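You operate a simulated robot arm through the tools that you are given. There is no shell and no other tool. Be economical: measure what you need, move in short steps, check, and stop when the job is done.

You run a simulated robot arm. Do the job below in one go: nothing can be reset, and whatever is moved stays where it is left.

TASK
Draw out the floor tray, brush off the crumbs, grease its middle, then slide it in.
Fine: stiff brush for the crumbs, grease brush from the grease tin; stand both back; fingers clear as it slides in. Where these are worked on the way, their far stop is far enough and under half their travel is too little: floor tray. A coat counts when it lies all over at full strength: go over it till it gets no stronger. What is to be rubbed or washed off counts as gone when no trace of it is left.

The check looks at the end state, three seconds after you hand in, the way a careful person would. Anything else that was tipped, shoved, dropped, spilled or broken makes it a failure.

THE ROBOT
A 6-joint arm with a two-finger parallel gripper on a trunk, on a base that drives. Base frame: it is fixed to the floor where the robot stands at the start and does not move with it; the origin is under the middle of the robot, x ahead of it, y to its left, z up. Lengths are in m, angles in degrees, forces in N, time in s.
With the tool pointing down near the work surface it reaches from about 0.16 to 0.74 m from the robot's upright axis, wherever it stands. Its first joint turns from -166.0 to 166.0 degrees. Places, roughly: floor tray [0.4, -0.2, 0.6]; grease tin [-0.4, -0.7, 0.6]. Payload 3.91 kg.
Tool frame: the origin (TCP) lies between the finger pads and is the grasp point; the fingertips stand 0.03 m ahead of it; z points along the fingers, y is the line along which they close. Largest opening 0.11 m; finger width 0.02, thickness 0.01; the body of the gripper, 0.048 by 0.112 m, starts 0.055 m behind the TCP.
Orientation is told as [roll, pitch, yaw] about the base's x, y, z axes, in that order, counted from this pose: with the fingers straight down and closing along the base's y, the tool's x points along the base's -x, its y along +y and its z along -z.

THE INTERFACE
- The arm moves only by the tool send_rows. Its argument "deltas" is a list of rows, each an object (a shift or turn left out is 0, a gripper value left out holds the last) with "offset": the shift along the tool's x, y, z in units of 400 mm (1.0 is 400 mm), a list of three; "rotation": the turn, a rotation vector about the tool's x, y, z in units of 120 degrees (1.0 is 120 degrees), a list of three; "fingers": the gripper command, from -1 (shut) to 1 (fully open), values between in proportion. In form: [{"offset": [tx, ty, tz], "rotation": [rx, ry, rz], "fingers": fingers}, ...]. A call has 1 to 20 rows; each row is the pose to reach, as a shift and turn from the pose commanded when the call began, along the tool's axes at that moment. A call with a number of a shift or a turn outside -1 to 1 is refused whole. A row lasts 0.2 s, in which the tool goes at most 0.05 m and 8.6 degrees; a call with a longer step from one row to the next is refused whole, and so is a gripper value outside its range. Where a pose cannot be reached the arm comes as near as it can. A force on the tool above 60 N (or 10 N above the force at the start of the call, whichever is more), or a blocked arm, ends the call early, and 0.2 s more pass. Each finger travels about 0.045 m/s and halts on what it meets, pressing with about 44 N; the grip force reading is that of the motor and also rises with nothing between the fingers. The clock runs only during rows and for 0.2 s after the last one: add rows that repeat a pose to give the fingers time. The reply holds the time, the measured pose of the TCP, the force on the tool along the base axes, the opening and the grip force, in the units named above and with some noise, with the torque about the TCP (base axes, N m) and any sound that the robot's microphone picked up.
- Cameras (640 x 400 px; columns grow to the right, rows downward): "scene" is now at [-0.0421, 0.0863, 1.366]; the picture's right is [-0.97, -0.25, 0.00], its down [-0.22, 0.83, -0.52] and it looks along [0.13, -0.50, -0.85] (base axes); focal length 238 px, centre (320, 200). "wrist" rides on the gripper at [0.071, 0.022, -0.107] in the tool frame; the picture's right is [-0.29, 0.96, 0.00], its down [-0.76, -0.23, -0.61] and it looks along [-0.58, -0.18, 0.79] (tool axes); focal length 243 px, centre (320, 200). There is no depth. A picture from a camera that has moved, and an enlarged one, comes with that camera's place and axes in the base frame and with its lens.
- snapshot(camera): a new picture of that camera. The clock stands still meanwhile.
- slide_trunk(by): slides the trunk up (or, below 0, down) by that many m; the arm and the scene camera ride with it, the base frame stays. It gives what a move gives, with no picture.
- roll_base(legs): drives the robot by 1 to 6 legs, each [ahead, left, turn to the left] in m, m and degrees, along the robot's own axes; the way and the turn of a leg run together, so that a leg with both is an arc; at most 1.5 m and 180 degrees a leg. The arm and the cameras ride along, it lands a little off, and it stops where it bumps. It gives what a move gives.
- aim_head(pan, tilt): turns the head with the scene camera to pan (to the left, within 86 degrees either way) and tilt (down, from -29 to 69), counted from straight ahead of the robot. It gives what a move gives.
- enlarge(camera, box): a new picture of the part [left, top, right, bottom] of that camera's present view, enlarged. The clock stands still meanwhile.
- close_job(): hands the job in; it is judged then, once.

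Work in short steps. Places have to be worked out from the pictures, the camera data and where the tool is seen: move nearer, look again, correct. Check each grasp and each placing, and mend what went wrong. You have 120 turns and 82 pictures in all, those below and enlarged ones among them. Open the gripper and draw the arm clear of the work before you hand the job in, unless the task says otherwise; then end with one line.

The tools are called after "Emit:" as name(argument=value, ...) on one line, values as JSON. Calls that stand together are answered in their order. send_rows: Moves the arm, as the interface text tells. Its arguments: {"type":"object","properties":{"deltas":{"type":"array","items":{"type":"object","properties":{"offset":{"type":"array","items":{"type":"number"}},"rotation":{"type":"array","items":{"type":"number"}},"fingers":{"type":"number"}}}}},"required":["deltas"]} The other tools are called the same way: slide_trunk (by) slides the trunk up or down; roll_base (legs) drives the base; aim_head (pan, tilt) turns the head that bears the scene camera; snapshot (camera) takes a picture; enlarge (camera, box) takes an enlarged picture of a part of a camera's view; close_job () hands the job in.

At the start:

```text
time_s: 0.0
tool_pos: [0.3035, -0.2551, 0.9626]
tool_rot: [0.0, 0.1, 0.0]
contact_force: [0.2, 0.1, -0.4]
ft_torque: [0.04, 0.01, -0.02]
gripper_width: 0.1101
grip_force: 0.0
trunk travel left (down, up): [-0.35, 0.24]
robot x, y, heading: [0.0034, 0.0031, 0.1]
head pan, tilt: [-75.4, 58.6]
```

scene: 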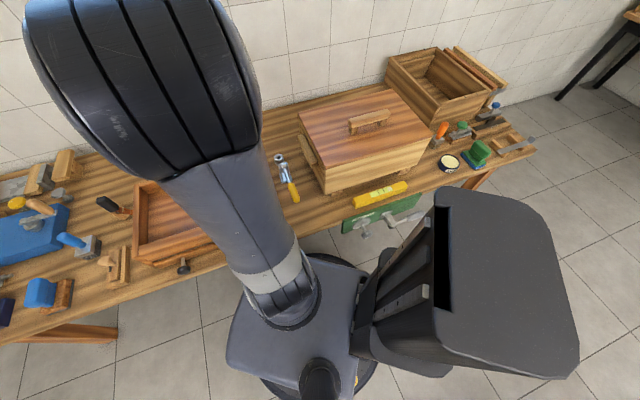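
wrist: 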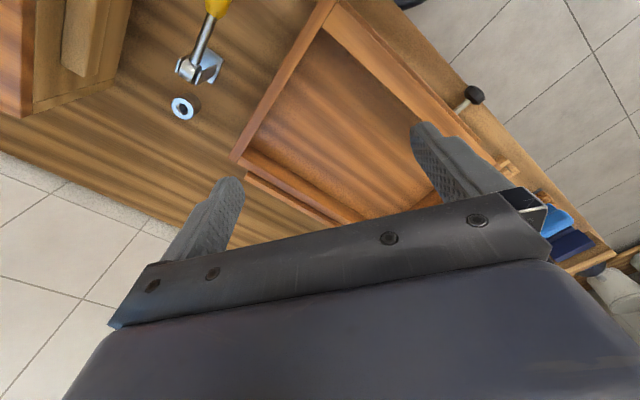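

The first pictures show a bench with a tray (with a black knob) near the arm, and brushes lying about. I aim the head at the bench regions to get better views.

Emit:
aim_head(pan=-40, tilt=50)

Emit:
snapshot(camera="scene")

Emit:
enlarge(camera="wrist", box=[160, 0, 640, 300])

```text
time_s: 1.0
tool_pos: [0.3044, -0.2565, 0.9621]
tool_rot: [-0.1, 0.0, 0.0]
contact_force: [-0.1, -0.1, -0.5]
ft_torque: [-0.03, -0.02, 0.0]
gripper_width: 0.1099
grip_force: 0.1
trunk travel left (down, up): [-0.35, 0.24]
robot x, y, heading: [-0.0008, -0.0002, -0.2]
head pan, tilt: [-40.0, 50.0]
```

```text
79 pictures are left
camera scene: at [-0.0004, 0.1028, 1.3768], right [-0.64, -0.77, 0.0], down [-0.59, 0.49, -0.64], along [0.49, -0.41, -0.77], focal length 238 px, centre (320, 200)
```

scene: 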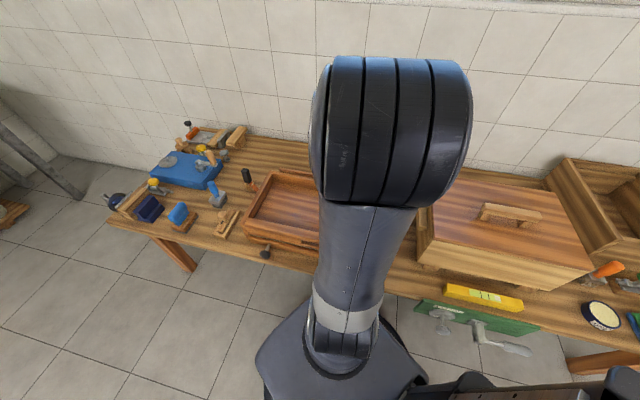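

```text
1.33 times, centred on (400, 150) of wrist
camera zoom: at [0.2325, -0.2344, 1.0696], right [0.29, 0.96, 0.0], down [0.76, -0.23, 0.61], along [0.58, -0.18, -0.79], focal length 324 px, centre (213, 267)
```

zoom: 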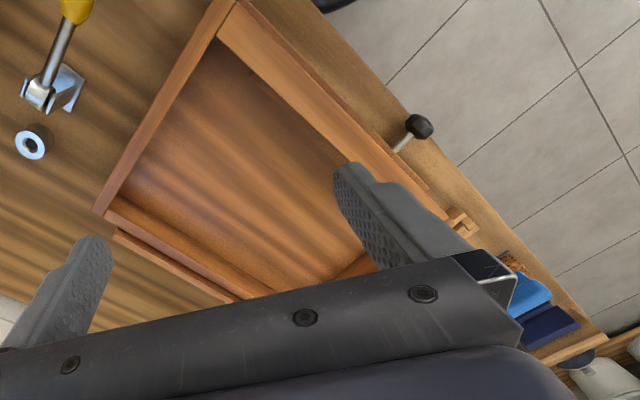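

I zoom into both groups of tools and the tray.

Emit:
enlarge(camera="scene", box=[90, 100, 330, 280])

Emit:
aim_head(pan=-86, tilt=50)

Emit:
snapshot(camera="scene")

```text
2.22 times, centred on (210, 190) of scene
camera zoom: at [-0.0004, 0.1028, 1.3768], right [-0.64, -0.77, 0.0], down [-0.59, 0.49, -0.64], along [0.49, -0.41, -0.77], focal length 529 px, centre (564, 222)
```

zoom: 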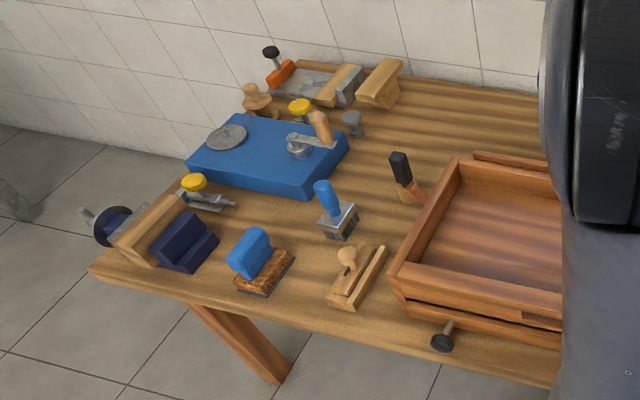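

```text
time_s: 2.1
tool_pos: [0.3044, -0.2564, 0.963]
tool_rot: [0.0, 0.0, 0.0]
contact_force: [0.7, 0.6, -0.8]
ft_torque: [-0.02, 0.0, 0.02]
gripper_width: 0.11
grip_force: 0.1
trunk travel left (down, up): [-0.35, 0.24]
robot x, y, heading: [0.0012, -0.0011, 0.1]
head pan, tilt: [-85.9, 50.0]
```

```text
76 pictures are left
camera scene: at [-0.0539, 0.0755, 1.3768], right [-1.0, -0.07, 0.0], down [-0.05, 0.76, -0.64], along [0.05, -0.64, -0.77], focal length 238 px, centre (320, 200)
```

scene: 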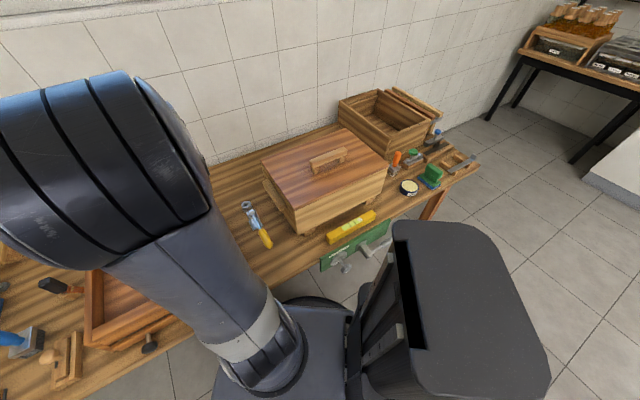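

Now the right group near the grease tin.

Emit:
enlarge(camera="scene", box=[320, 80, 500, 220])

Emit:
enlarge(camera="scene", box=[0, 240, 220, 400])

```text
2.86 times, centred on (410, 150) of scene
camera zoom: at [-0.0539, 0.0755, 1.3768], right [-1.0, -0.07, 0.0], down [-0.05, 0.76, -0.64], along [0.05, -0.64, -0.77], focal length 680 px, centre (63, 343)
```

zoom: 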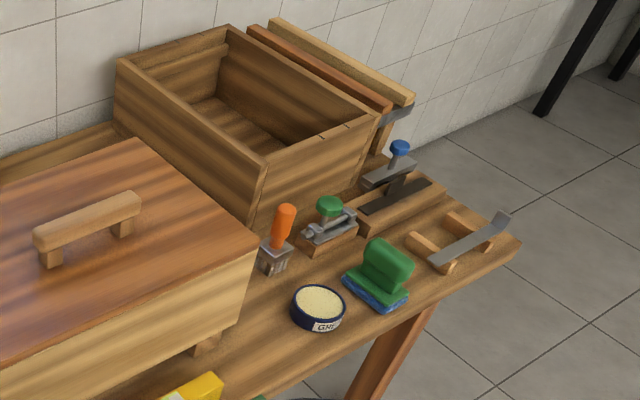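

```text
2.50 times, centred on (110, 320) of scene
camera zoom: at [-0.0539, 0.0755, 1.3768], right [-1.0, -0.07, 0.0], down [-0.05, 0.76, -0.64], along [0.05, -0.64, -0.77], focal length 595 px, centre (845, -100)
```

zoom: 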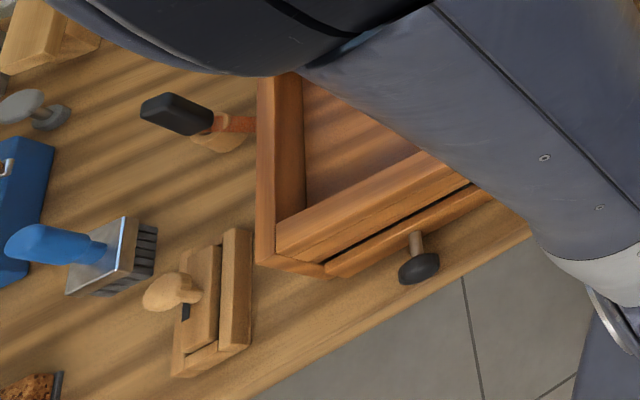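

Tray front with the knob sits about (0.416,-0.01,0.63); the bench runs at ~30° to my x axis. I move the wrist camera over toward the left tool group for a close look.

Emit:
send_rows(deltas=[{"offset": [-0.06, 0.08, 0]}, {"offset": [-0.12, 0.16, 0]}, {"offset": [-0.18, 0.24, 0]}, {"offset": [-0.24, 0.32, 0]}, {"offset": [-0.3, 0.4, 0]}, {"offset": [-0.36, 0.48, 0]}])

Emit:
snapshot(camera="wrist")

Emit:
aim_head(pan=-20, tilt=50)

Emit:
snapshot(camera="scene")

```text
time_s: 3.5
tool_pos: [0.4494, -0.0631, 0.963]
tool_rot: [0.0, 0.1, 0.1]
contact_force: [0.1, -0.4, 0.7]
ft_torque: [-0.02, 0.02, 0.03]
gripper_width: 0.11
grip_force: 0.0
trunk travel left (down, up): [-0.35, 0.24]
robot x, y, heading: [-0.004, 0.001, -0.0]
head pan, tilt: [-85.9, 50.0]
```

```text
73 pictures are left
camera wrist: at [0.3768, -0.0419, 1.0694], right [0.29, 0.96, 0.0], down [0.76, -0.23, 0.61], along [0.58, -0.18, -0.79], focal length 243 px, centre (320, 200)
```

wrist: 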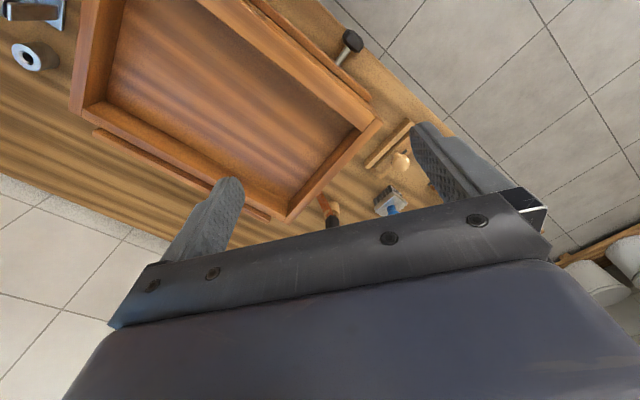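

```text
time_s: 4.9
tool_pos: [0.4491, -0.0645, 0.9629]
tool_rot: [0.0, 0.1, 0.0]
contact_force: [0.1, -0.1, -0.3]
ft_torque: [-0.05, -0.02, 0.03]
gripper_width: 0.1102
grip_force: 0.1
trunk travel left (down, up): [-0.35, 0.24]
robot x, y, heading: [-0.0008, 0.0031, -0.1]
head pan, tilt: [-20.0, 50.0]
```

```text
72 pictures are left
camera scene: at [0.013, 0.126, 1.3768], right [-0.34, -0.94, 0.0], down [-0.72, 0.26, -0.64], along [0.6, -0.22, -0.77], focal length 238 px, centre (320, 200)
```

scene: 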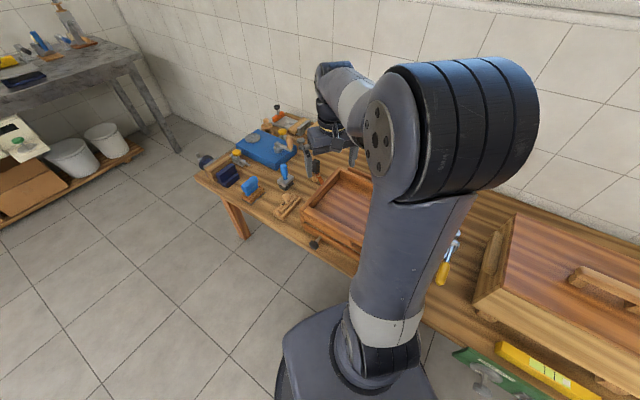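

The arm moved aside a bit; I zoom in on the left tool group and tray in this view.

Emit:
enlarge(camera="scene", box=[190, 100, 400, 260])

```text
2.50 times, centred on (295, 180) of scene
camera zoom: at [0.013, 0.126, 1.3768], right [-0.34, -0.94, 0.0], down [-0.72, 0.26, -0.64], along [0.6, -0.22, -0.77], focal length 595 px, centre (382, 250)
```

zoom: 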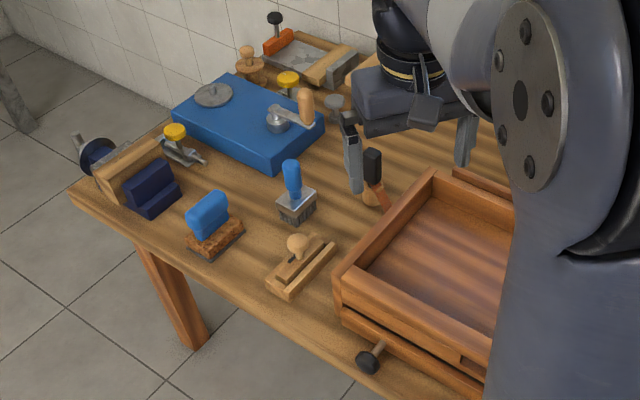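

I drive parallel to the bench (about 0.25 m at 30°) to reach and see the left tools.

Emit:
roll_base(legs=[[0.22, 0.14, 0]])

Emit:
snapshot(camera="scene")

Emit:
snapshot(camera="wrist")

```text
time_s: 6.8
tool_pos: [0.6668, 0.076, 0.9621]
tool_rot: [-0.1, 0.0, 0.1]
contact_force: [0.1, 0.7, -0.9]
ft_torque: [-0.01, -0.01, 0.02]
gripper_width: 0.1098
grip_force: 0.0
trunk travel left (down, up): [-0.35, 0.24]
robot x, y, heading: [0.2197, 0.1402, 0.2]
head pan, tilt: [-20.0, 50.0]
```

```text
70 pictures are left
camera scene: at [0.2313, 0.2654, 1.3768], right [-0.34, -0.94, 0.0], down [-0.72, 0.26, -0.64], along [0.6, -0.22, -0.77], focal length 238 px, centre (320, 200)
```

scene: 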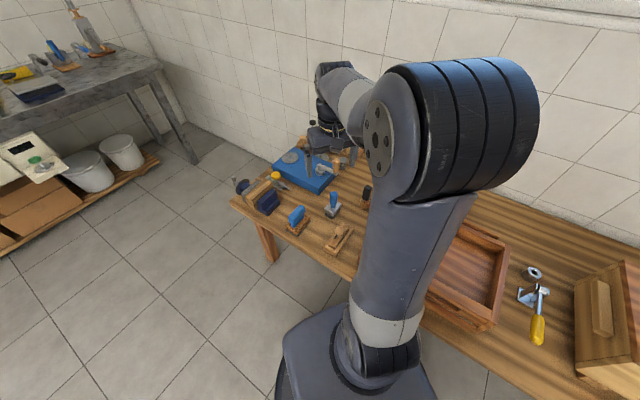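

```text
69 pictures are left
camera wrist: at [0.5952, 0.0976, 1.0695], right [0.29, 0.96, 0.0], down [0.76, -0.23, 0.61], along [0.58, -0.18, -0.79], focal length 243 px, centre (320, 200)
```

wrist: 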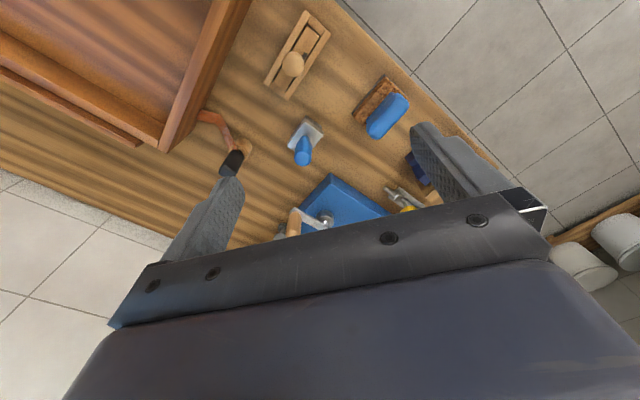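

Emit:
enlarge(camera="scene", box=[225, 140, 385, 260])

Emit:
enlarge(camera="wrist", box=[180, 0, 440, 200])

```text
3.33 times, centred on (305, 200) of scene
camera zoom: at [0.2313, 0.2654, 1.3768], right [-0.34, -0.94, 0.0], down [-0.72, 0.26, -0.64], along [0.6, -0.22, -0.77], focal length 794 px, centre (370, 200)
```

zoom: 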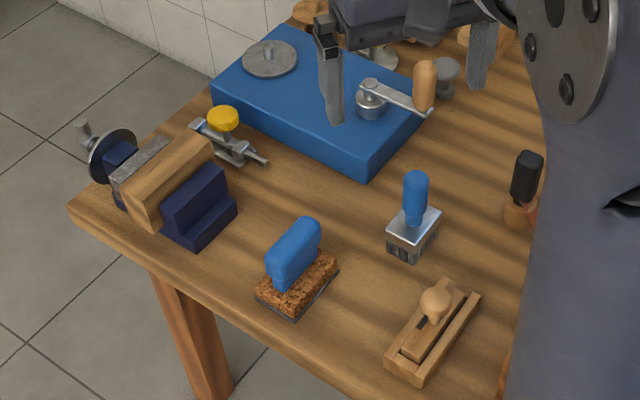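

```text
2.00 times, centred on (310, 100) of wrist
camera zoom: at [0.5952, 0.0976, 1.0695], right [0.29, 0.96, 0.0], down [0.76, -0.23, 0.61], along [0.58, -0.18, -0.79], focal length 485 px, centre (340, 400)
```

zoom: 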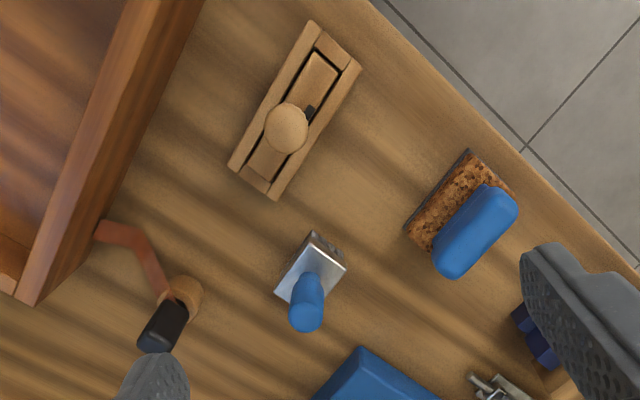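

I take a glance at the far-left side table to see whether other brushes lie there.

Emit:
enlarge(camera="scene", box=[0, 0, 170, 110])

```text
3.64 times, centred on (85, 55) of scene
camera zoom: at [0.2313, 0.2654, 1.3768], right [-0.34, -0.94, 0.0], down [-0.72, 0.26, -0.64], along [0.6, -0.22, -0.77], focal length 866 px, centre (1174, 727)
```

zoom: 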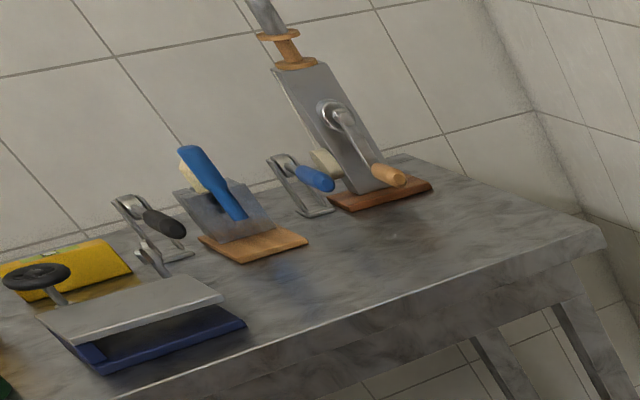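

Side-table items are unrelated. I drive back to the starting stance and view the tray front with the wrist camera turned with the bench (yaw ~30°).

Emit:
roll_base(legs=[[-0.24, -0.1, 0]])

Emit:
send_rows(deltas=[{"offset": [0.1, 0.05, 0], "rotation": [0, 0, -0.06]}, {"offset": [0.15, 0.1, 0], "rotation": [0, 0, -0.12]}, {"offset": [0.2, 0.15, 0], "rotation": [0, 0, -0.18]}, {"offset": [0.25, 0.18, 0.05], "rotation": [0, 0, -0.24]}, {"offset": [0.25, 0.18, 0.1], "rotation": [0, 0, -0.25]}])

Emit:
snapshot(camera="wrist")

Emit:
snapshot(camera="scene")

```text
time_s: 8.6
tool_pos: [0.4246, -0.0236, 0.9625]
tool_rot: [0.0, 0.1, 0.0]
contact_force: [-0.1, 0.5, -1.6]
ft_torque: [0.02, 0.0, 0.0]
gripper_width: 0.1099
grip_force: 0.0
trunk travel left (down, up): [-0.35, 0.24]
robot x, y, heading: [-0.0228, 0.0385, 0.1]
head pan, tilt: [-20.0, 50.0]
```

```text
time_s: 9.8
tool_pos: [0.3251, 0.0497, 0.924]
tool_rot: [0.0, 0.0, 30.1]
contact_force: [-0.4, -0.9, 0.0]
ft_torque: [-0.02, -0.02, -0.01]
gripper_width: 0.1099
grip_force: 0.2
trunk travel left (down, up): [-0.35, 0.24]
robot x, y, heading: [-0.0229, 0.0385, -0.0]
head pan, tilt: [-20.0, 50.0]
```

```text
65 pictures are left
camera wrist: at [0.2518, 0.032, 1.0297], right [-0.23, 0.97, 0.0], down [0.77, 0.18, 0.61], along [0.59, 0.14, -0.79], focal length 243 px, centre (320, 200)
```

wrist: 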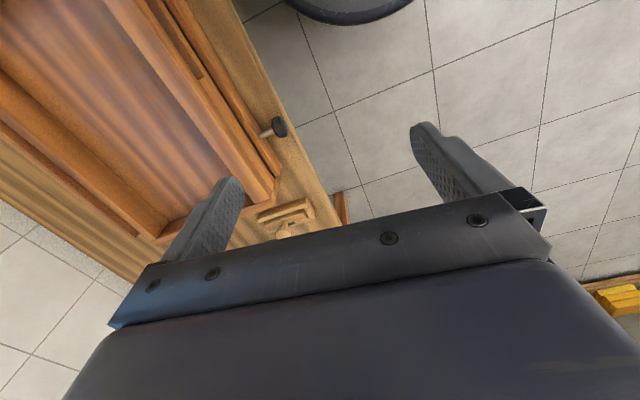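

```text
64 pictures are left
camera scene: at [-0.0106, 0.1657, 1.3769], right [-0.34, -0.94, 0.0], down [-0.72, 0.26, -0.64], along [0.6, -0.22, -0.77], focal length 238 px, centre (320, 200)
```

scene: 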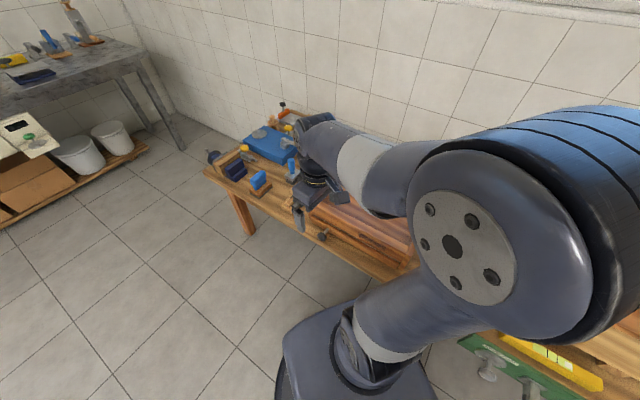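

Triangulation from three views puts the knob at (0.416,-0.003,0.63) and the bench direction at about 42°. I back the robot off to leave room for the drawn tray and turn the gripper to yaw −48° so it closes along the bench.

Emit:
roll_base(legs=[[-0.1, 0.08, 0]])

Emit:
send_rows(deltas=[{"rotation": [0, 0, 0.065]}, {"rotation": [0, 0, 0.13]}, {"rotation": [0, 0, 0.195]}, {"rotation": [0, 0, 0.26]}, {"rotation": [0, 0, 0.325]}, {"rotation": [0, 0, 0.39]}, {"rotation": [0, 0, 0.455]}, {"rotation": [0, 0, 0.52]}, {"rotation": [0, 0, 0.585]}, {"rotation": [0, 0, 0.65]}])

Emit:
snapshot(camera="wrist")

```text
time_s: 11.1
tool_pos: [0.2257, 0.1294, 0.9226]
tool_rot: [0.0, 0.0, 30.0]
contact_force: [-0.2, -0.3, 0.1]
ft_torque: [-0.01, 0.02, -0.01]
gripper_width: 0.11
grip_force: 0.1
trunk travel left (down, up): [-0.35, 0.24]
robot x, y, heading: [-0.1263, 0.1173, -0.3]
head pan, tilt: [-20.0, 50.0]
```

```text
time_s: 13.3
tool_pos: [0.2251, 0.1304, 0.923]
tool_rot: [0.0, 0.0, -48.2]
contact_force: [-0.4, -0.4, 0.8]
ft_torque: [0.01, -0.04, 0.0]
gripper_width: 0.1101
grip_force: 0.0
trunk travel left (down, up): [-0.35, 0.24]
robot x, y, heading: [-0.1271, 0.1196, -0.3]
head pan, tilt: [-20.0, 50.0]
```

```text
63 pictures are left
camera wrist: at [0.1926, 0.1967, 1.0297], right [0.91, 0.42, 0.0], down [0.34, -0.72, 0.61], along [0.26, -0.55, -0.79], focal length 243 px, centre (320, 200)
```

wrist: 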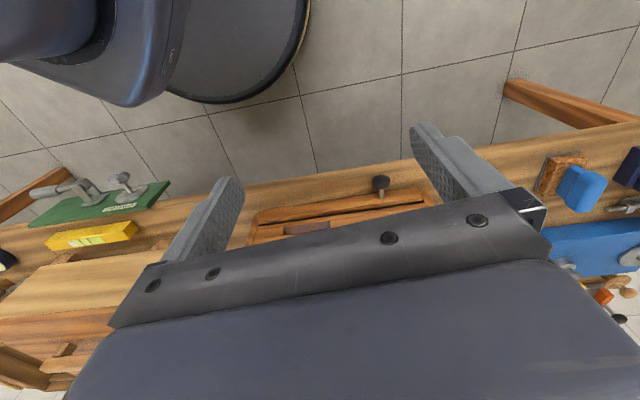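

Tray front seems rotated ~41.5° (bench itself ~35°). I move closer above the knob to refine.

Emit:
send_rows(deltas=[{"offset": [-0.083, 0.027, 0.0614]}, {"offset": [-0.166, 0.054, 0.123]}, {"offset": [-0.249, 0.081, 0.184]}, {"offset": [-0.332, 0.108, 0.246]}, {"offset": [-0.415, 0.135, 0.307]}, {"offset": [-0.415, 0.135, 0.307]}])

Emit:
snapshot(camera="wrist")

Emit:
snapshot(camera="scene")

```text
time_s: 14.7
tool_pos: [0.3751, 0.0423, 0.8013]
tool_rot: [0.0, 0.0, -48.0]
contact_force: [-0.6, 0.0, 0.0]
ft_torque: [0.01, 0.05, 0.02]
gripper_width: 0.1101
grip_force: 0.1
trunk travel left (down, up): [-0.35, 0.24]
robot x, y, heading: [-0.1253, 0.1212, -0.1]
head pan, tilt: [-20.0, 50.0]
```

```text
62 pictures are left
camera wrist: at [0.3431, 0.1094, 0.907], right [0.91, 0.42, 0.0], down [0.34, -0.72, 0.61], along [0.26, -0.55, -0.79], focal length 243 px, centre (320, 200)
```

wrist: 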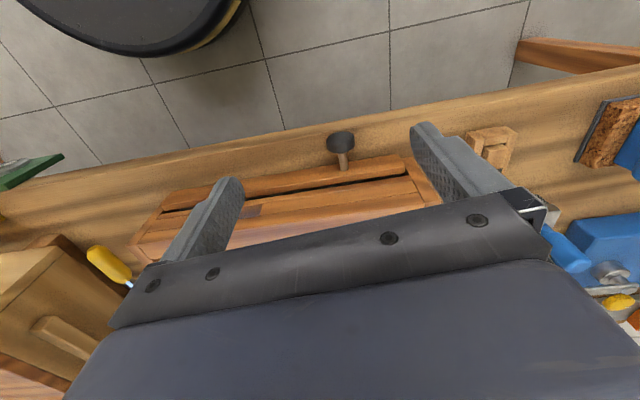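

```text
61 pictures are left
camera scene: at [-0.1106, 0.246, 1.3768], right [-0.34, -0.94, 0.0], down [-0.72, 0.26, -0.64], along [0.6, -0.22, -0.77], focal length 238 px, centre (320, 200)
```

scene: 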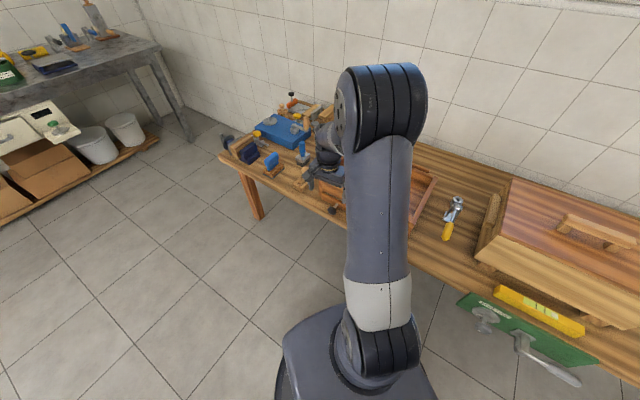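

Emit:
enlarge(camera="wrist", box=[120, 80, 460, 280])

```text
1.88 times, centred on (290, 180) of wrist
camera zoom: at [0.3431, 0.1094, 0.907], right [0.91, 0.42, 0.0], down [0.34, -0.72, 0.61], along [0.26, -0.55, -0.79], focal length 457 px, centre (376, 238)
```

zoom: 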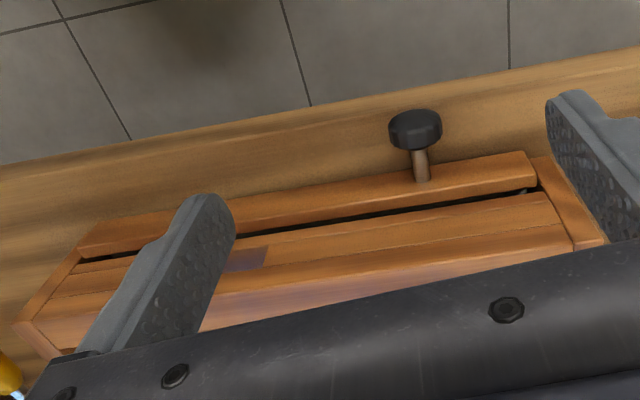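

Rays from several views agree on the knob head at about (0.4255,-0.002,0.604), 37 mm wide. I descend over it to z=0.66 and look.

Emit:
send_rows(deltas=[{"offset": [-0.04, 0.005, 0.09]}, {"offset": [-0.08, 0.01, 0.18]}, {"offset": [-0.12, 0.015, 0.27]}, {"offset": [-0.1665, 0.02, 0.3525]}, {"offset": [-0.1665, 0.02, 0.3525]}])

Emit:
snapshot(camera="wrist")

```text
time_s: 15.9
tool_pos: [0.4252, -0.0028, 0.6596]
tool_rot: [0.0, 0.0, -48.1]
contact_force: [-0.4, 0.2, 0.5]
ft_torque: [-0.01, -0.01, -0.02]
gripper_width: 0.11
grip_force: 0.0
trunk travel left (down, up): [-0.35, 0.24]
robot x, y, heading: [-0.1211, 0.1159, 0.1]
head pan, tilt: [-20.0, 50.0]
```

```text
59 pictures are left
camera wrist: at [0.3937, 0.0645, 0.766], right [0.91, 0.42, 0.0], down [0.34, -0.72, 0.61], along [0.26, -0.55, -0.79], focal length 243 px, centre (320, 200)
```

wrist: 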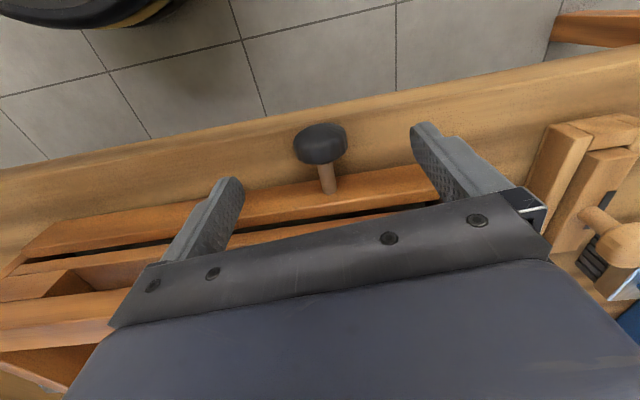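

The view confirms the knob location to the millimetre. I descend to z≈0.615 and close on the knob head.

Emit:
send_rows(deltas=[{"offset": [0, 0, 0.055]}, {"offset": [0, 0, 0.11]}, {"offset": [0, 0, 0.11], "fingers": -1}, {"offset": [0, 0, 0.11], "fingers": -1}, {"offset": [0, 0, 0.11], "fingers": -1}, {"offset": [0, 0, 0.11], "fingers": -1}, {"offset": [0, 0, 0.11], "fingers": -1}, {"offset": [0, 0, 0.11], "fingers": -1}, {"offset": [0, 0, 0.11], "fingers": -1}])

```text
time_s: 17.9
tool_pos: [0.427, -0.0025, 0.6146]
tool_rot: [0.0, 0.0, -48.1]
contact_force: [3.9, 4.0, -1.6]
ft_torque: [-0.01, -0.14, -0.64]
gripper_width: 0.0373
grip_force: 45.1
trunk travel left (down, up): [-0.35, 0.24]
robot x, y, heading: [-0.1244, 0.1226, -0.1]
head pan, tilt: [-20.0, 50.0]
```

The knob is held at 37 mm width. I pull along tool +x in 15 mm rows.

Emit:
send_rows(deltas=[{"offset": [0.03, 0, 0]}, {"offset": [0.06, 0, 0]}, {"offset": [0.09, 0, 0]}, {"offset": [0.12, 0, 0]}, {"offset": [0.15, 0, 0]}, {"offset": [0.19, 0, 0]}, {"offset": [0.23, 0, 0]}, {"offset": [0.27, 0, 0]}])

Emit:
snapshot(camera="wrist")

```text
time_s: 19.4
tool_pos: [0.3818, 0.059, 0.6155]
tool_rot: [0.7, -0.7, -48.1]
contact_force: [9.1, 6.1, -16.4]
ft_torque: [0.53, -0.19, -0.82]
gripper_width: 0.0377
grip_force: 44.8
trunk travel left (down, up): [-0.35, 0.24]
robot x, y, heading: [-0.1253, 0.12, 0.0]
head pan, tilt: [-20.0, 50.0]
stopped in row 7: the force on the tool passed its limit at 62 N (the readings are from after the stop); the commanded pose is now the measured one
```

```text
58 pictures are left
camera wrist: at [0.3483, 0.1263, 0.7217], right [0.91, 0.42, 0.01], down [0.33, -0.72, 0.61], along [0.27, -0.55, -0.79], focal length 243 px, centre (320, 200)
```

wrist: 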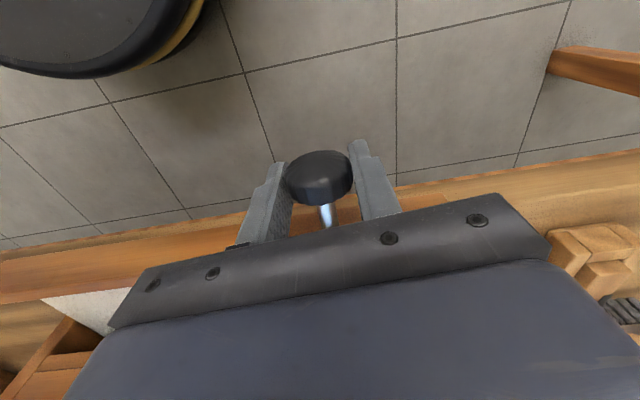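

The tray moved 76 mm and the slide actually runs ~126° (6° off my pull line), which jammed it. I continue along the corrected direction.

Emit:
send_rows(deltas=[{"offset": [0.02, 0.002, 0]}, {"offset": [0.05, 0.005, 0]}, {"offset": [0.08, 0.0084, 0]}, {"offset": [0.11, 0.0116, 0]}, {"offset": [0.14, 0.0147, 0]}, {"offset": [0.17, 0.0179, 0]}, {"offset": [0.2, 0.021, 0]}, {"offset": [0.23, 0.0242, 0]}])

```text
time_s: 21.2
tool_pos: [0.3287, 0.1333, 0.6155]
tool_rot: [0.8, -0.7, -47.9]
contact_force: [21.3, 14.7, -16.7]
ft_torque: [-0.07, -0.18, -0.84]
gripper_width: 0.0373
grip_force: 45.3
trunk travel left (down, up): [-0.35, 0.24]
robot x, y, heading: [-0.1282, 0.1204, -0.2]
head pan, tilt: [-20.0, 50.0]
```

Total draw is 0.167 m. I look to see how far it is out.

Emit:
snapshot(camera="scene")

Emit:
send_rows(deltas=[{"offset": [0.02, 0.012, 0]}, {"offset": [0.05, 0.017, 0]}, {"offset": [0.08, 0.021, 0]}, {"offset": [0.11, 0.025, 0]}, {"offset": [0.14, 0.029, 0]}])

```text
57 pictures are left
camera scene: at [-0.1082, 0.2474, 1.3768], right [-0.34, -0.94, 0.0], down [-0.72, 0.26, -0.64], along [0.6, -0.22, -0.77], focal length 238 px, centre (320, 200)
```

scene: 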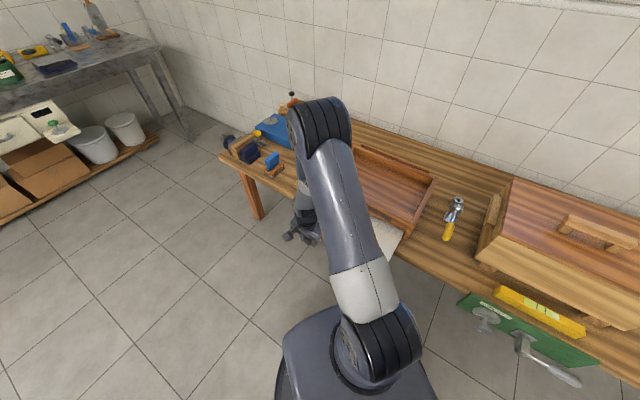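

```text
time_s: 22.4
tool_pos: [0.2975, 0.1759, 0.6156]
tool_rot: [0.7, -0.6, -48.2]
contact_force: [-1.8, -53.3, 6.3]
ft_torque: [-0.94, 0.05, -0.38]
gripper_width: 0.0373
grip_force: 44.6
trunk travel left (down, up): [-0.35, 0.24]
robot x, y, heading: [-0.1234, 0.1191, -0.0]
head pan, tilt: [-20.0, 50.0]
```

The pull met a stop at 0.22 m of travel — far stop. I ease off, open, and rise to look at the drawn tray.

Emit:
send_rows(deltas=[{"offset": [-0.01, 0, 0]}, {"offset": [-0.01, 0, 0], "fingers": 0.5}, {"offset": [-0.01, 0, 0], "fingers": 0.5}, {"offset": [-0.01, 0, 0], "fingers": 0.5}, {"offset": [-0.01, 0, 0], "fingers": 0.5}, {"offset": [-0.01, 0, -0.1]}, {"offset": [-0.01, 0, -0.22]}, {"offset": [-0.01, 0, -0.34]}, {"offset": [-0.01, 0, -0.46]}, {"offset": [-0.01, 0, -0.58]}, {"offset": [-0.01, 0, -0.7]}])

Emit:
snapshot(camera="wrist")

Emit:
snapshot(camera="scene")

```text
time_s: 24.8
tool_pos: [0.2948, 0.1799, 0.8963]
tool_rot: [0.6, -0.7, -47.9]
contact_force: [1.3, 0.8, 0.6]
ft_torque: [0.01, 0.01, 0.0]
gripper_width: 0.0823
grip_force: 0.0
trunk travel left (down, up): [-0.35, 0.24]
robot x, y, heading: [-0.1251, 0.1197, -0.1]
head pan, tilt: [-20.0, 50.0]
```

```text
56 pictures are left
camera wrist: at [0.2615, 0.2472, 1.0023], right [0.91, 0.43, 0.01], down [0.33, -0.72, 0.61], along [0.27, -0.55, -0.79], focal length 243 px, centre (320, 200)
```

wrist: 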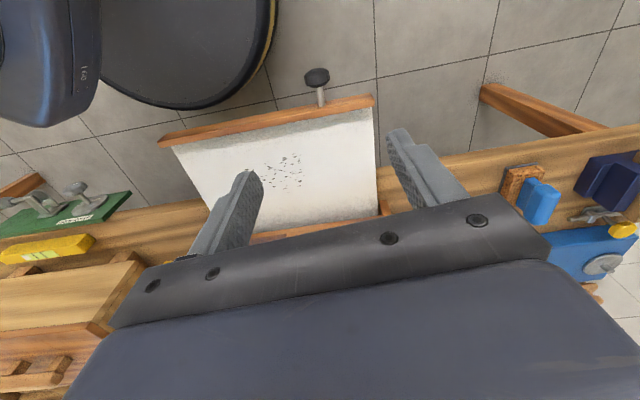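

```text
55 pictures are left
camera scene: at [-0.1103, 0.2465, 1.3768], right [-0.34, -0.94, 0.0], down [-0.72, 0.26, -0.64], along [0.6, -0.22, -0.77], focal length 238 px, centre (320, 200)
```

scene: 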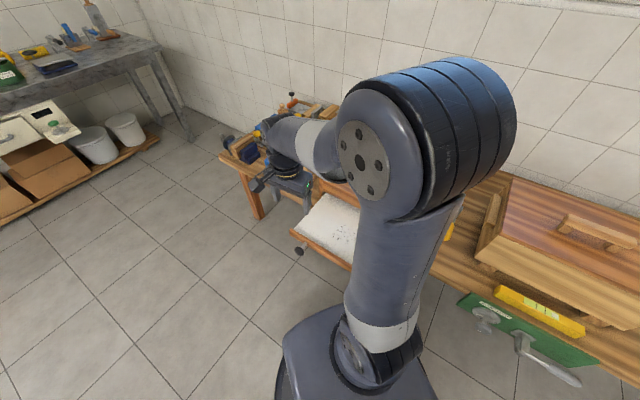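

The drawn tray is a white sheet with a crumb patch; I zoom to see the marks.

Emit:
enlarge(camera="wrist", box=[150, 80, 410, 250])

```text
2.35 times, centred on (280, 165) of wrist
camera zoom: at [0.2615, 0.2472, 1.0023], right [0.91, 0.43, 0.01], down [0.33, -0.72, 0.61], along [0.27, -0.55, -0.79], focal length 571 px, centre (414, 282)
```

zoom: 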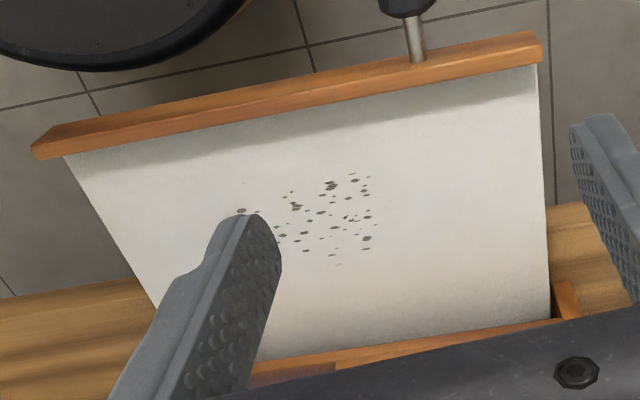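

Crumbs form a rectangle near (0.30,0.01). The blue-handled stiff brush stands at about (0.763,0.013). I drive around the drawn tray, keeping well off it, to a stance near the brush.

Emit:
roll_base(legs=[[-0.064, 0.09, 0], [0.432, 0.307, 0], [0.046, -0.065, 0]])

Emit:
snapshot(camera="scene")

```text
time_s: 29.3
tool_pos: [0.7121, 0.5042, 0.8957]
tool_rot: [0.5, -0.7, -48.4]
contact_force: [-0.4, -0.1, 1.0]
ft_torque: [0.01, 0.0, 0.0]
gripper_width: 0.0824
grip_force: 0.0
trunk travel left (down, up): [-0.35, 0.24]
robot x, y, heading: [0.291, 0.4476, -0.3]
head pan, tilt: [-20.0, 50.0]
```

```text
53 pictures are left
camera scene: at [0.3066, 0.5744, 1.3768], right [-0.35, -0.94, 0.0], down [-0.72, 0.27, -0.64], along [0.6, -0.23, -0.77], focal length 238 px, centre (320, 200)
```

scene: 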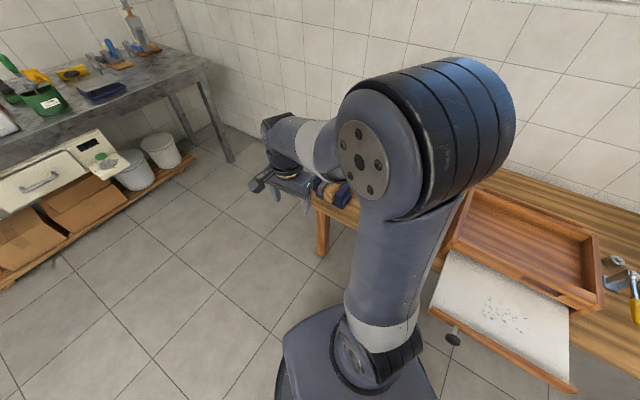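

Clear view; the tray is fully drawn. I move the gripper over to the blue brush, levelling the tool and turning it to yaw −54.6°.

Emit:
send_rows(deltas=[{"offset": [-0.085, -0.07, 0], "rotation": [0.007, 0, 0.052]}, {"offset": [-0.17, -0.14, 0], "rotation": [0.007, 0, 0.052]}, {"offset": [-0.256, -0.211, 0], "rotation": [0.007, 0, 0.052]}, {"offset": [-0.341, -0.282, 0], "rotation": [0.007, 0, 0.052]}, {"offset": [-0.426, -0.352, 0], "rotation": [0.007, 0, 0.052]}, {"offset": [-0.51, -0.422, 0.04], "rotation": [0.007, 0, 0.052]}, {"offset": [-0.596, -0.493, 0.08], "rotation": [0.007, 0, 0.052]}, {"offset": [-0.68, -0.563, 0.12], "rotation": [0.007, 0, 0.052]}, {"offset": [-0.766, -0.634, 0.16], "rotation": [0.007, 0, 0.052]}, {"offset": [-0.852, -0.704, 0.2], "rotation": [0.007, 0, 0.052]}, {"offset": [-0.852, -0.704, 0.24], "rotation": [0.007, 0, 0.052]}])

Emit:
snapshot(camera="wrist")

```text
time_s: 31.7
tool_pos: [0.7296, 0.0614, 0.7991]
tool_rot: [-0.2, -0.6, -54.7]
contact_force: [-0.2, -0.1, 0.7]
ft_torque: [-0.02, 0.0, -0.01]
gripper_width: 0.0825
grip_force: 0.0
trunk travel left (down, up): [-0.35, 0.24]
robot x, y, heading: [0.2901, 0.4486, -0.4]
head pan, tilt: [-20.0, 50.0]
```

```text
52 pictures are left
camera wrist: at [0.7047, 0.1329, 0.9054], right [0.95, 0.32, 0.0], down [0.25, -0.75, 0.62], along [0.2, -0.58, -0.79], focal length 243 px, centre (320, 200)
```

wrist: 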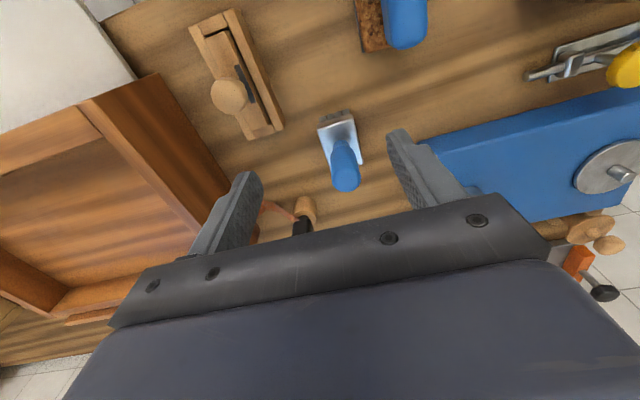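

Brush handle top is about (0.768,0.018,0.705). I approach above it and check before going down.

Emit:
send_rows(deltas=[{"offset": [-0.07, 0.008, 0.05], "fingers": 0.3}, {"offset": [-0.144, 0.0155, 0.1]}, {"offset": [-0.144, 0.0155, 0.15]}, {"offset": [-0.144, 0.0155, 0.15]}])

Emit:
enlarge(camera="wrist", box=[160, 50, 480, 250])

```text
time_s: 32.7
tool_pos: [0.7683, 0.0165, 0.7397]
tool_rot: [-0.1, -0.6, -54.7]
contact_force: [0.0, -0.1, 0.1]
ft_torque: [-0.02, -0.02, 0.0]
gripper_width: 0.0715
grip_force: 0.1
trunk travel left (down, up): [-0.35, 0.24]
robot x, y, heading: [0.292, 0.4462, -0.4]
head pan, tilt: [-20.0, 50.0]
```

```text
2.00 times, centred on (320, 150) of wrist
camera zoom: at [0.7435, 0.089, 0.8461], right [0.95, 0.32, 0.0], down [0.25, -0.75, 0.62], along [0.2, -0.58, -0.79], focal length 485 px, centre (320, 300)
```

zoom: 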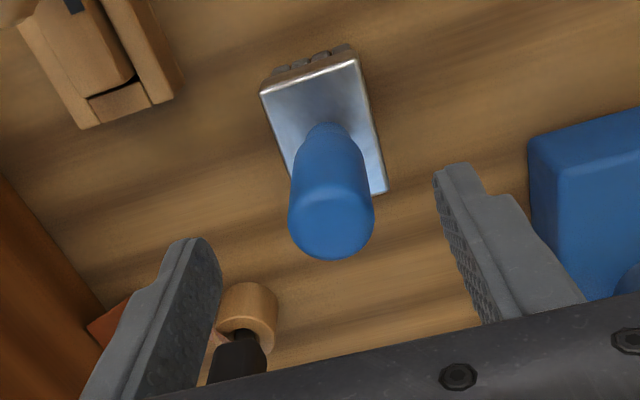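

Aligned with the handle. I descend to z≈0.672 and close.

Emit:
send_rows(deltas=[{"offset": [0, 0.005, 0.06]}, {"offset": [0, 0.008, 0.12]}, {"offset": [0, 0.008, 0.168]}, {"offset": [0, 0.008, 0.168], "fingers": -1}, {"offset": [0, 0.008, 0.168], "fingers": -1}, {"offset": [0, 0.008, 0.168], "fingers": -1}, {"offset": [0, 0.008, 0.168], "fingers": -1}, {"offset": [0, 0.008, 0.168], "fingers": -1}])

Emit:
enlarge(camera="wrist", box=[160, 50, 480, 250])

```text
time_s: 34.5
tool_pos: [0.7707, 0.0177, 0.6736]
tool_rot: [0.0, -0.6, -54.8]
contact_force: [0.8, 0.6, -0.2]
ft_torque: [0.03, 0.03, -0.01]
gripper_width: 0.0289
grip_force: 44.0
trunk travel left (down, up): [-0.35, 0.24]
robot x, y, heading: [0.2899, 0.4469, -0.7]
head pan, tilt: [-20.0, 50.0]
```

```text
2.00 times, centred on (320, 150) of wrist
camera zoom: at [0.746, 0.0901, 0.7798], right [0.95, 0.32, 0.0], down [0.25, -0.75, 0.62], along [0.2, -0.58, -0.79], focal length 485 px, centre (320, 300)
```

zoom: 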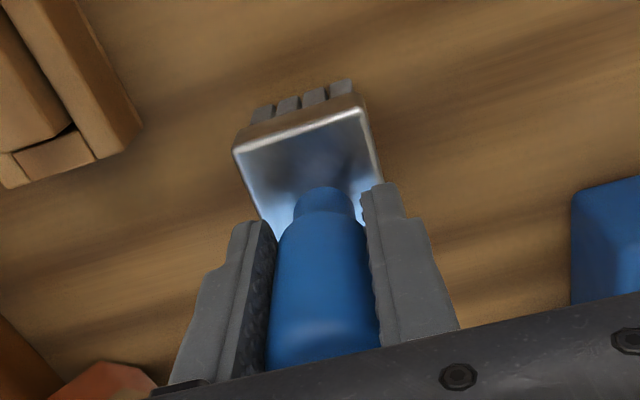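

Brush is held (29 mm grip); its home is TCP (0.7707,0.0177,0.6736), yaw −54.8°. The crumbs are within reach from this stance, so I lift and check the brush, moving toward the tray.

Emit:
send_rows(deltas=[{"offset": [0, 0, -0.06]}, {"offset": [0, 0, -0.16]}, {"offset": [0, 0, -0.26]}, {"offset": [0, 0, -0.36]}, {"offset": [0, 0, -0.45]}])

Emit:
aim_head(pan=-80, tilt=55)

Emit:
snapshot(camera="scene")

```text
time_s: 35.7
tool_pos: [0.7699, 0.0196, 0.8537]
tool_rot: [0.0, -0.5, -54.7]
contact_force: [0.0, -0.3, -1.0]
ft_torque: [0.03, -0.03, 0.01]
gripper_width: 0.0288
grip_force: 43.7
trunk travel left (down, up): [-0.35, 0.24]
robot x, y, heading: [0.2919, 0.4468, -0.7]
head pan, tilt: [-20.0, 50.0]
```

```text
time_s: 37.0
tool_pos: [0.7687, 0.0211, 0.8517]
tool_rot: [-0.1, -0.7, -54.7]
contact_force: [0.2, -0.7, -0.6]
ft_torque: [-0.03, -0.01, 0.03]
gripper_width: 0.0289
grip_force: 43.8
trunk travel left (down, up): [-0.35, 0.24]
robot x, y, heading: [0.2959, 0.4489, -0.6]
head pan, tilt: [-80.0, 55.0]
```

```text
49 pictures are left
camera scene: at [0.2466, 0.5299, 1.3703], right [-0.99, -0.17, 0.0], down [-0.14, 0.81, -0.57], along [0.1, -0.57, -0.82], focal length 238 px, centre (320, 200)
```

scene: 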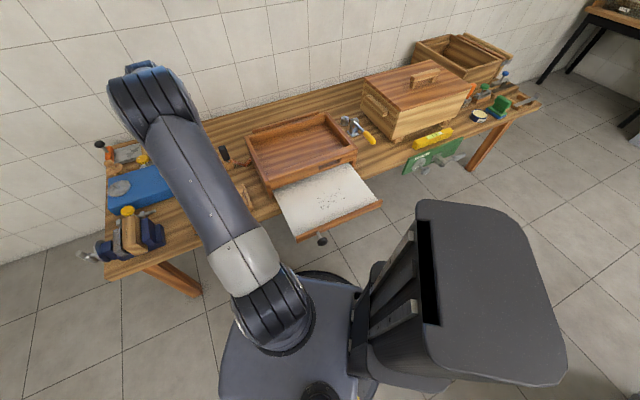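

A very clear view of the whole bench; I zoom on the tray for the crumb extents.

Emit:
enlarge(camera="scene", box=[260, 150, 400, 250])

```text
4.00 times, centred on (330, 200) of scene
camera zoom: at [0.2466, 0.5299, 1.3703], right [-0.99, -0.17, 0.0], down [-0.14, 0.81, -0.57], along [0.1, -0.57, -0.82], focal length 952 px, centre (280, 200)
```

zoom: 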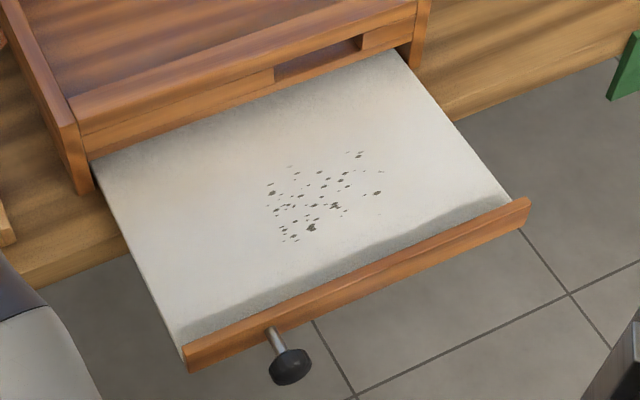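

I carry the brush at z 0.85 over to the crumb patch around (0.299,-0.003).

Emit:
send_rows(deltas=[{"offset": [0.063, -0.0993, 0]}, {"offset": [0.126, -0.1986, 0]}, {"offset": [0.189, -0.298, 0]}, {"offset": [0.252, -0.397, 0]}, {"offset": [0.315, -0.4965, 0]}, {"offset": [0.378, -0.596, 0]}, {"offset": [0.441, -0.695, 0]}, {"offset": [0.504, -0.794, 0]}, {"offset": [0.567, -0.894, 0]}, {"offset": [0.6295, -0.993, 0]}, {"offset": [0.6295, -0.993, 0.1]}, {"offset": [0.6295, -0.993, 0.2]}, {"offset": [0.6295, -0.993, 0.25]}])

Emit:
snapshot(camera="scene")

Emit:
snapshot(camera="wrist")

```text
time_s: 39.8
tool_pos: [0.3014, -0.0038, 0.7517]
tool_rot: [-0.2, -0.5, -54.7]
contact_force: [0.3, 0.8, -1.3]
ft_torque: [0.0, 0.02, 0.01]
gripper_width: 0.0286
grip_force: 44.3
trunk travel left (down, up): [-0.35, 0.24]
robot x, y, heading: [0.2978, 0.4488, -0.3]
head pan, tilt: [-80.0, 55.0]
```

```text
47 pictures are left
camera scene: at [0.2465, 0.53, 1.3704], right [-0.99, -0.17, 0.0], down [-0.14, 0.81, -0.57], along [0.09, -0.57, -0.82], focal length 238 px, centre (320, 200)
```

scene: 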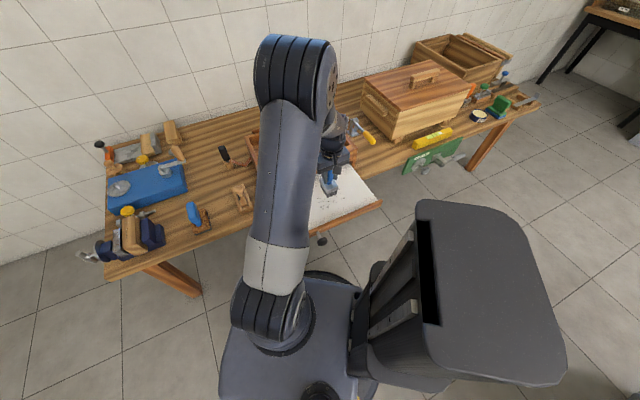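

```text
46 pictures are left
camera wrist: at [0.2756, 0.0676, 0.8574], right [0.95, 0.32, 0.0], down [0.25, -0.75, 0.62], along [0.2, -0.59, -0.79], focal length 243 px, centre (320, 200)
```

wrist: 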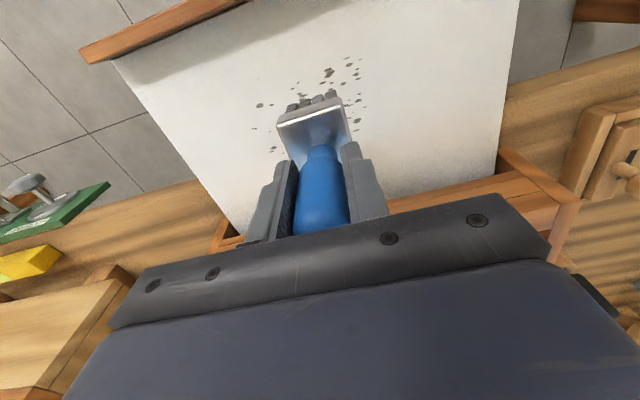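

Crumb patch spans roughly u 0.17–0.30, n −0.14…−0.235 (bench axes). I lower slowly to find the sheet.

Emit:
send_rows(deltas=[{"offset": [0, 0, 0.04]}, {"offset": [0, 0, 0.07]}, {"offset": [0, 0, 0.085]}, {"offset": [0, 0, 0.1]}])

```text
time_s: 40.8
tool_pos: [0.3003, -0.0048, 0.7118]
tool_rot: [0.0, -0.6, -54.7]
contact_force: [0.1, 0.3, -0.3]
ft_torque: [0.0, -0.02, 0.03]
gripper_width: 0.029
grip_force: 43.7
trunk travel left (down, up): [-0.35, 0.24]
robot x, y, heading: [0.2926, 0.4508, -0.6]
head pan, tilt: [-80.0, 55.0]
```

No contact yet at 0.712; I go on in 3 mm steps.

Emit:
send_rows(deltas=[{"offset": [0, 0, 0.01]}, {"offset": [0, 0, 0.02]}, {"offset": [0, 0, 0.03]}])

Emit:
enlarge(camera="scene", box=[260, 130, 400, 230])

```text
time_s: 41.6
tool_pos: [0.2992, -0.0056, 0.6985]
tool_rot: [-0.1, -0.6, -54.7]
contact_force: [-0.3, -0.6, -2.0]
ft_torque: [-0.01, 0.0, 0.0]
gripper_width: 0.0288
grip_force: 44.1
trunk travel left (down, up): [-0.35, 0.24]
robot x, y, heading: [0.2924, 0.4463, -0.3]
head pan, tilt: [-80.0, 55.0]
```

```text
4.00 times, centred on (330, 180) of scene
camera zoom: at [0.2464, 0.5299, 1.3703], right [-0.99, -0.17, 0.0], down [-0.14, 0.81, -0.57], along [0.09, -0.57, -0.82], focal length 952 px, centre (280, 280)
```

zoom: 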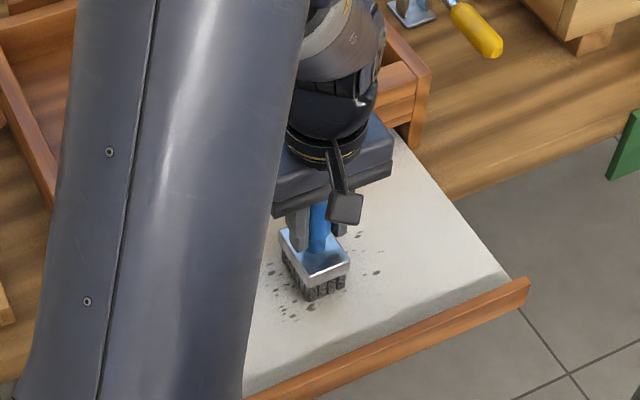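

Bristles appear near the sheet; I continue down in 2 mm steps.

Emit:
send_rows(deltas=[{"offset": [0, 0, 0.005]}, {"offset": [0, 0, 0.01]}, {"offset": [0, 0, 0.015]}, {"offset": [0, 0, 0.02]}])

```text
time_s: 42.6
tool_pos: [0.2999, -0.0037, 0.6918]
tool_rot: [0.0, -0.6, -54.7]
contact_force: [0.4, -0.3, -1.0]
ft_torque: [-0.01, -0.02, 0.03]
gripper_width: 0.0286
grip_force: 43.7
trunk travel left (down, up): [-0.35, 0.24]
robot x, y, heading: [0.2931, 0.4463, -0.4]
head pan, tilt: [-80.0, 55.0]
```

Emit:
send_rows(deltas=[{"offset": [0, 0, 0.007]}, {"offset": [0, 0, 0.014]}])

Emit:
enlarge(camera="wrist", box=[220, 60, 420, 185])

```text
time_s: 43.2
tool_pos: [0.3008, -0.0052, 0.6904]
tool_rot: [-0.4, -1.1, -54.8]
contact_force: [6.9, 4.7, 57.5]
ft_torque: [0.84, -0.8, 0.14]
gripper_width: 0.0291
grip_force: 44.2
trunk travel left (down, up): [-0.35, 0.24]
robot x, y, heading: [0.29, 0.4473, -0.4]
head pan, tilt: [-80.0, 55.0]
```

```text
3.20 times, centred on (320, 122) of wrist
camera zoom: at [0.2763, 0.0672, 0.7964], right [0.95, 0.32, 0.0], down [0.25, -0.74, 0.62], along [0.2, -0.59, -0.78], focal length 776 px, centre (320, 448)
```

zoom: 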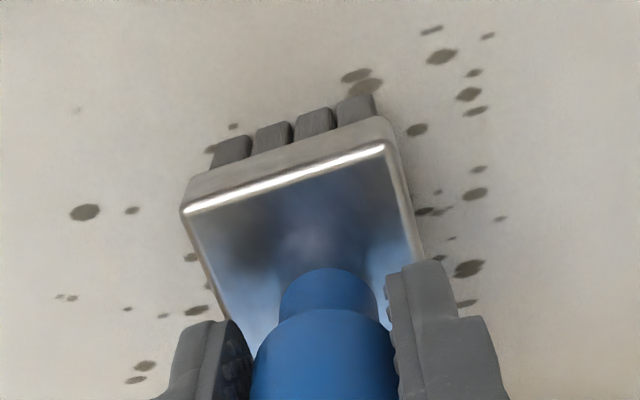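

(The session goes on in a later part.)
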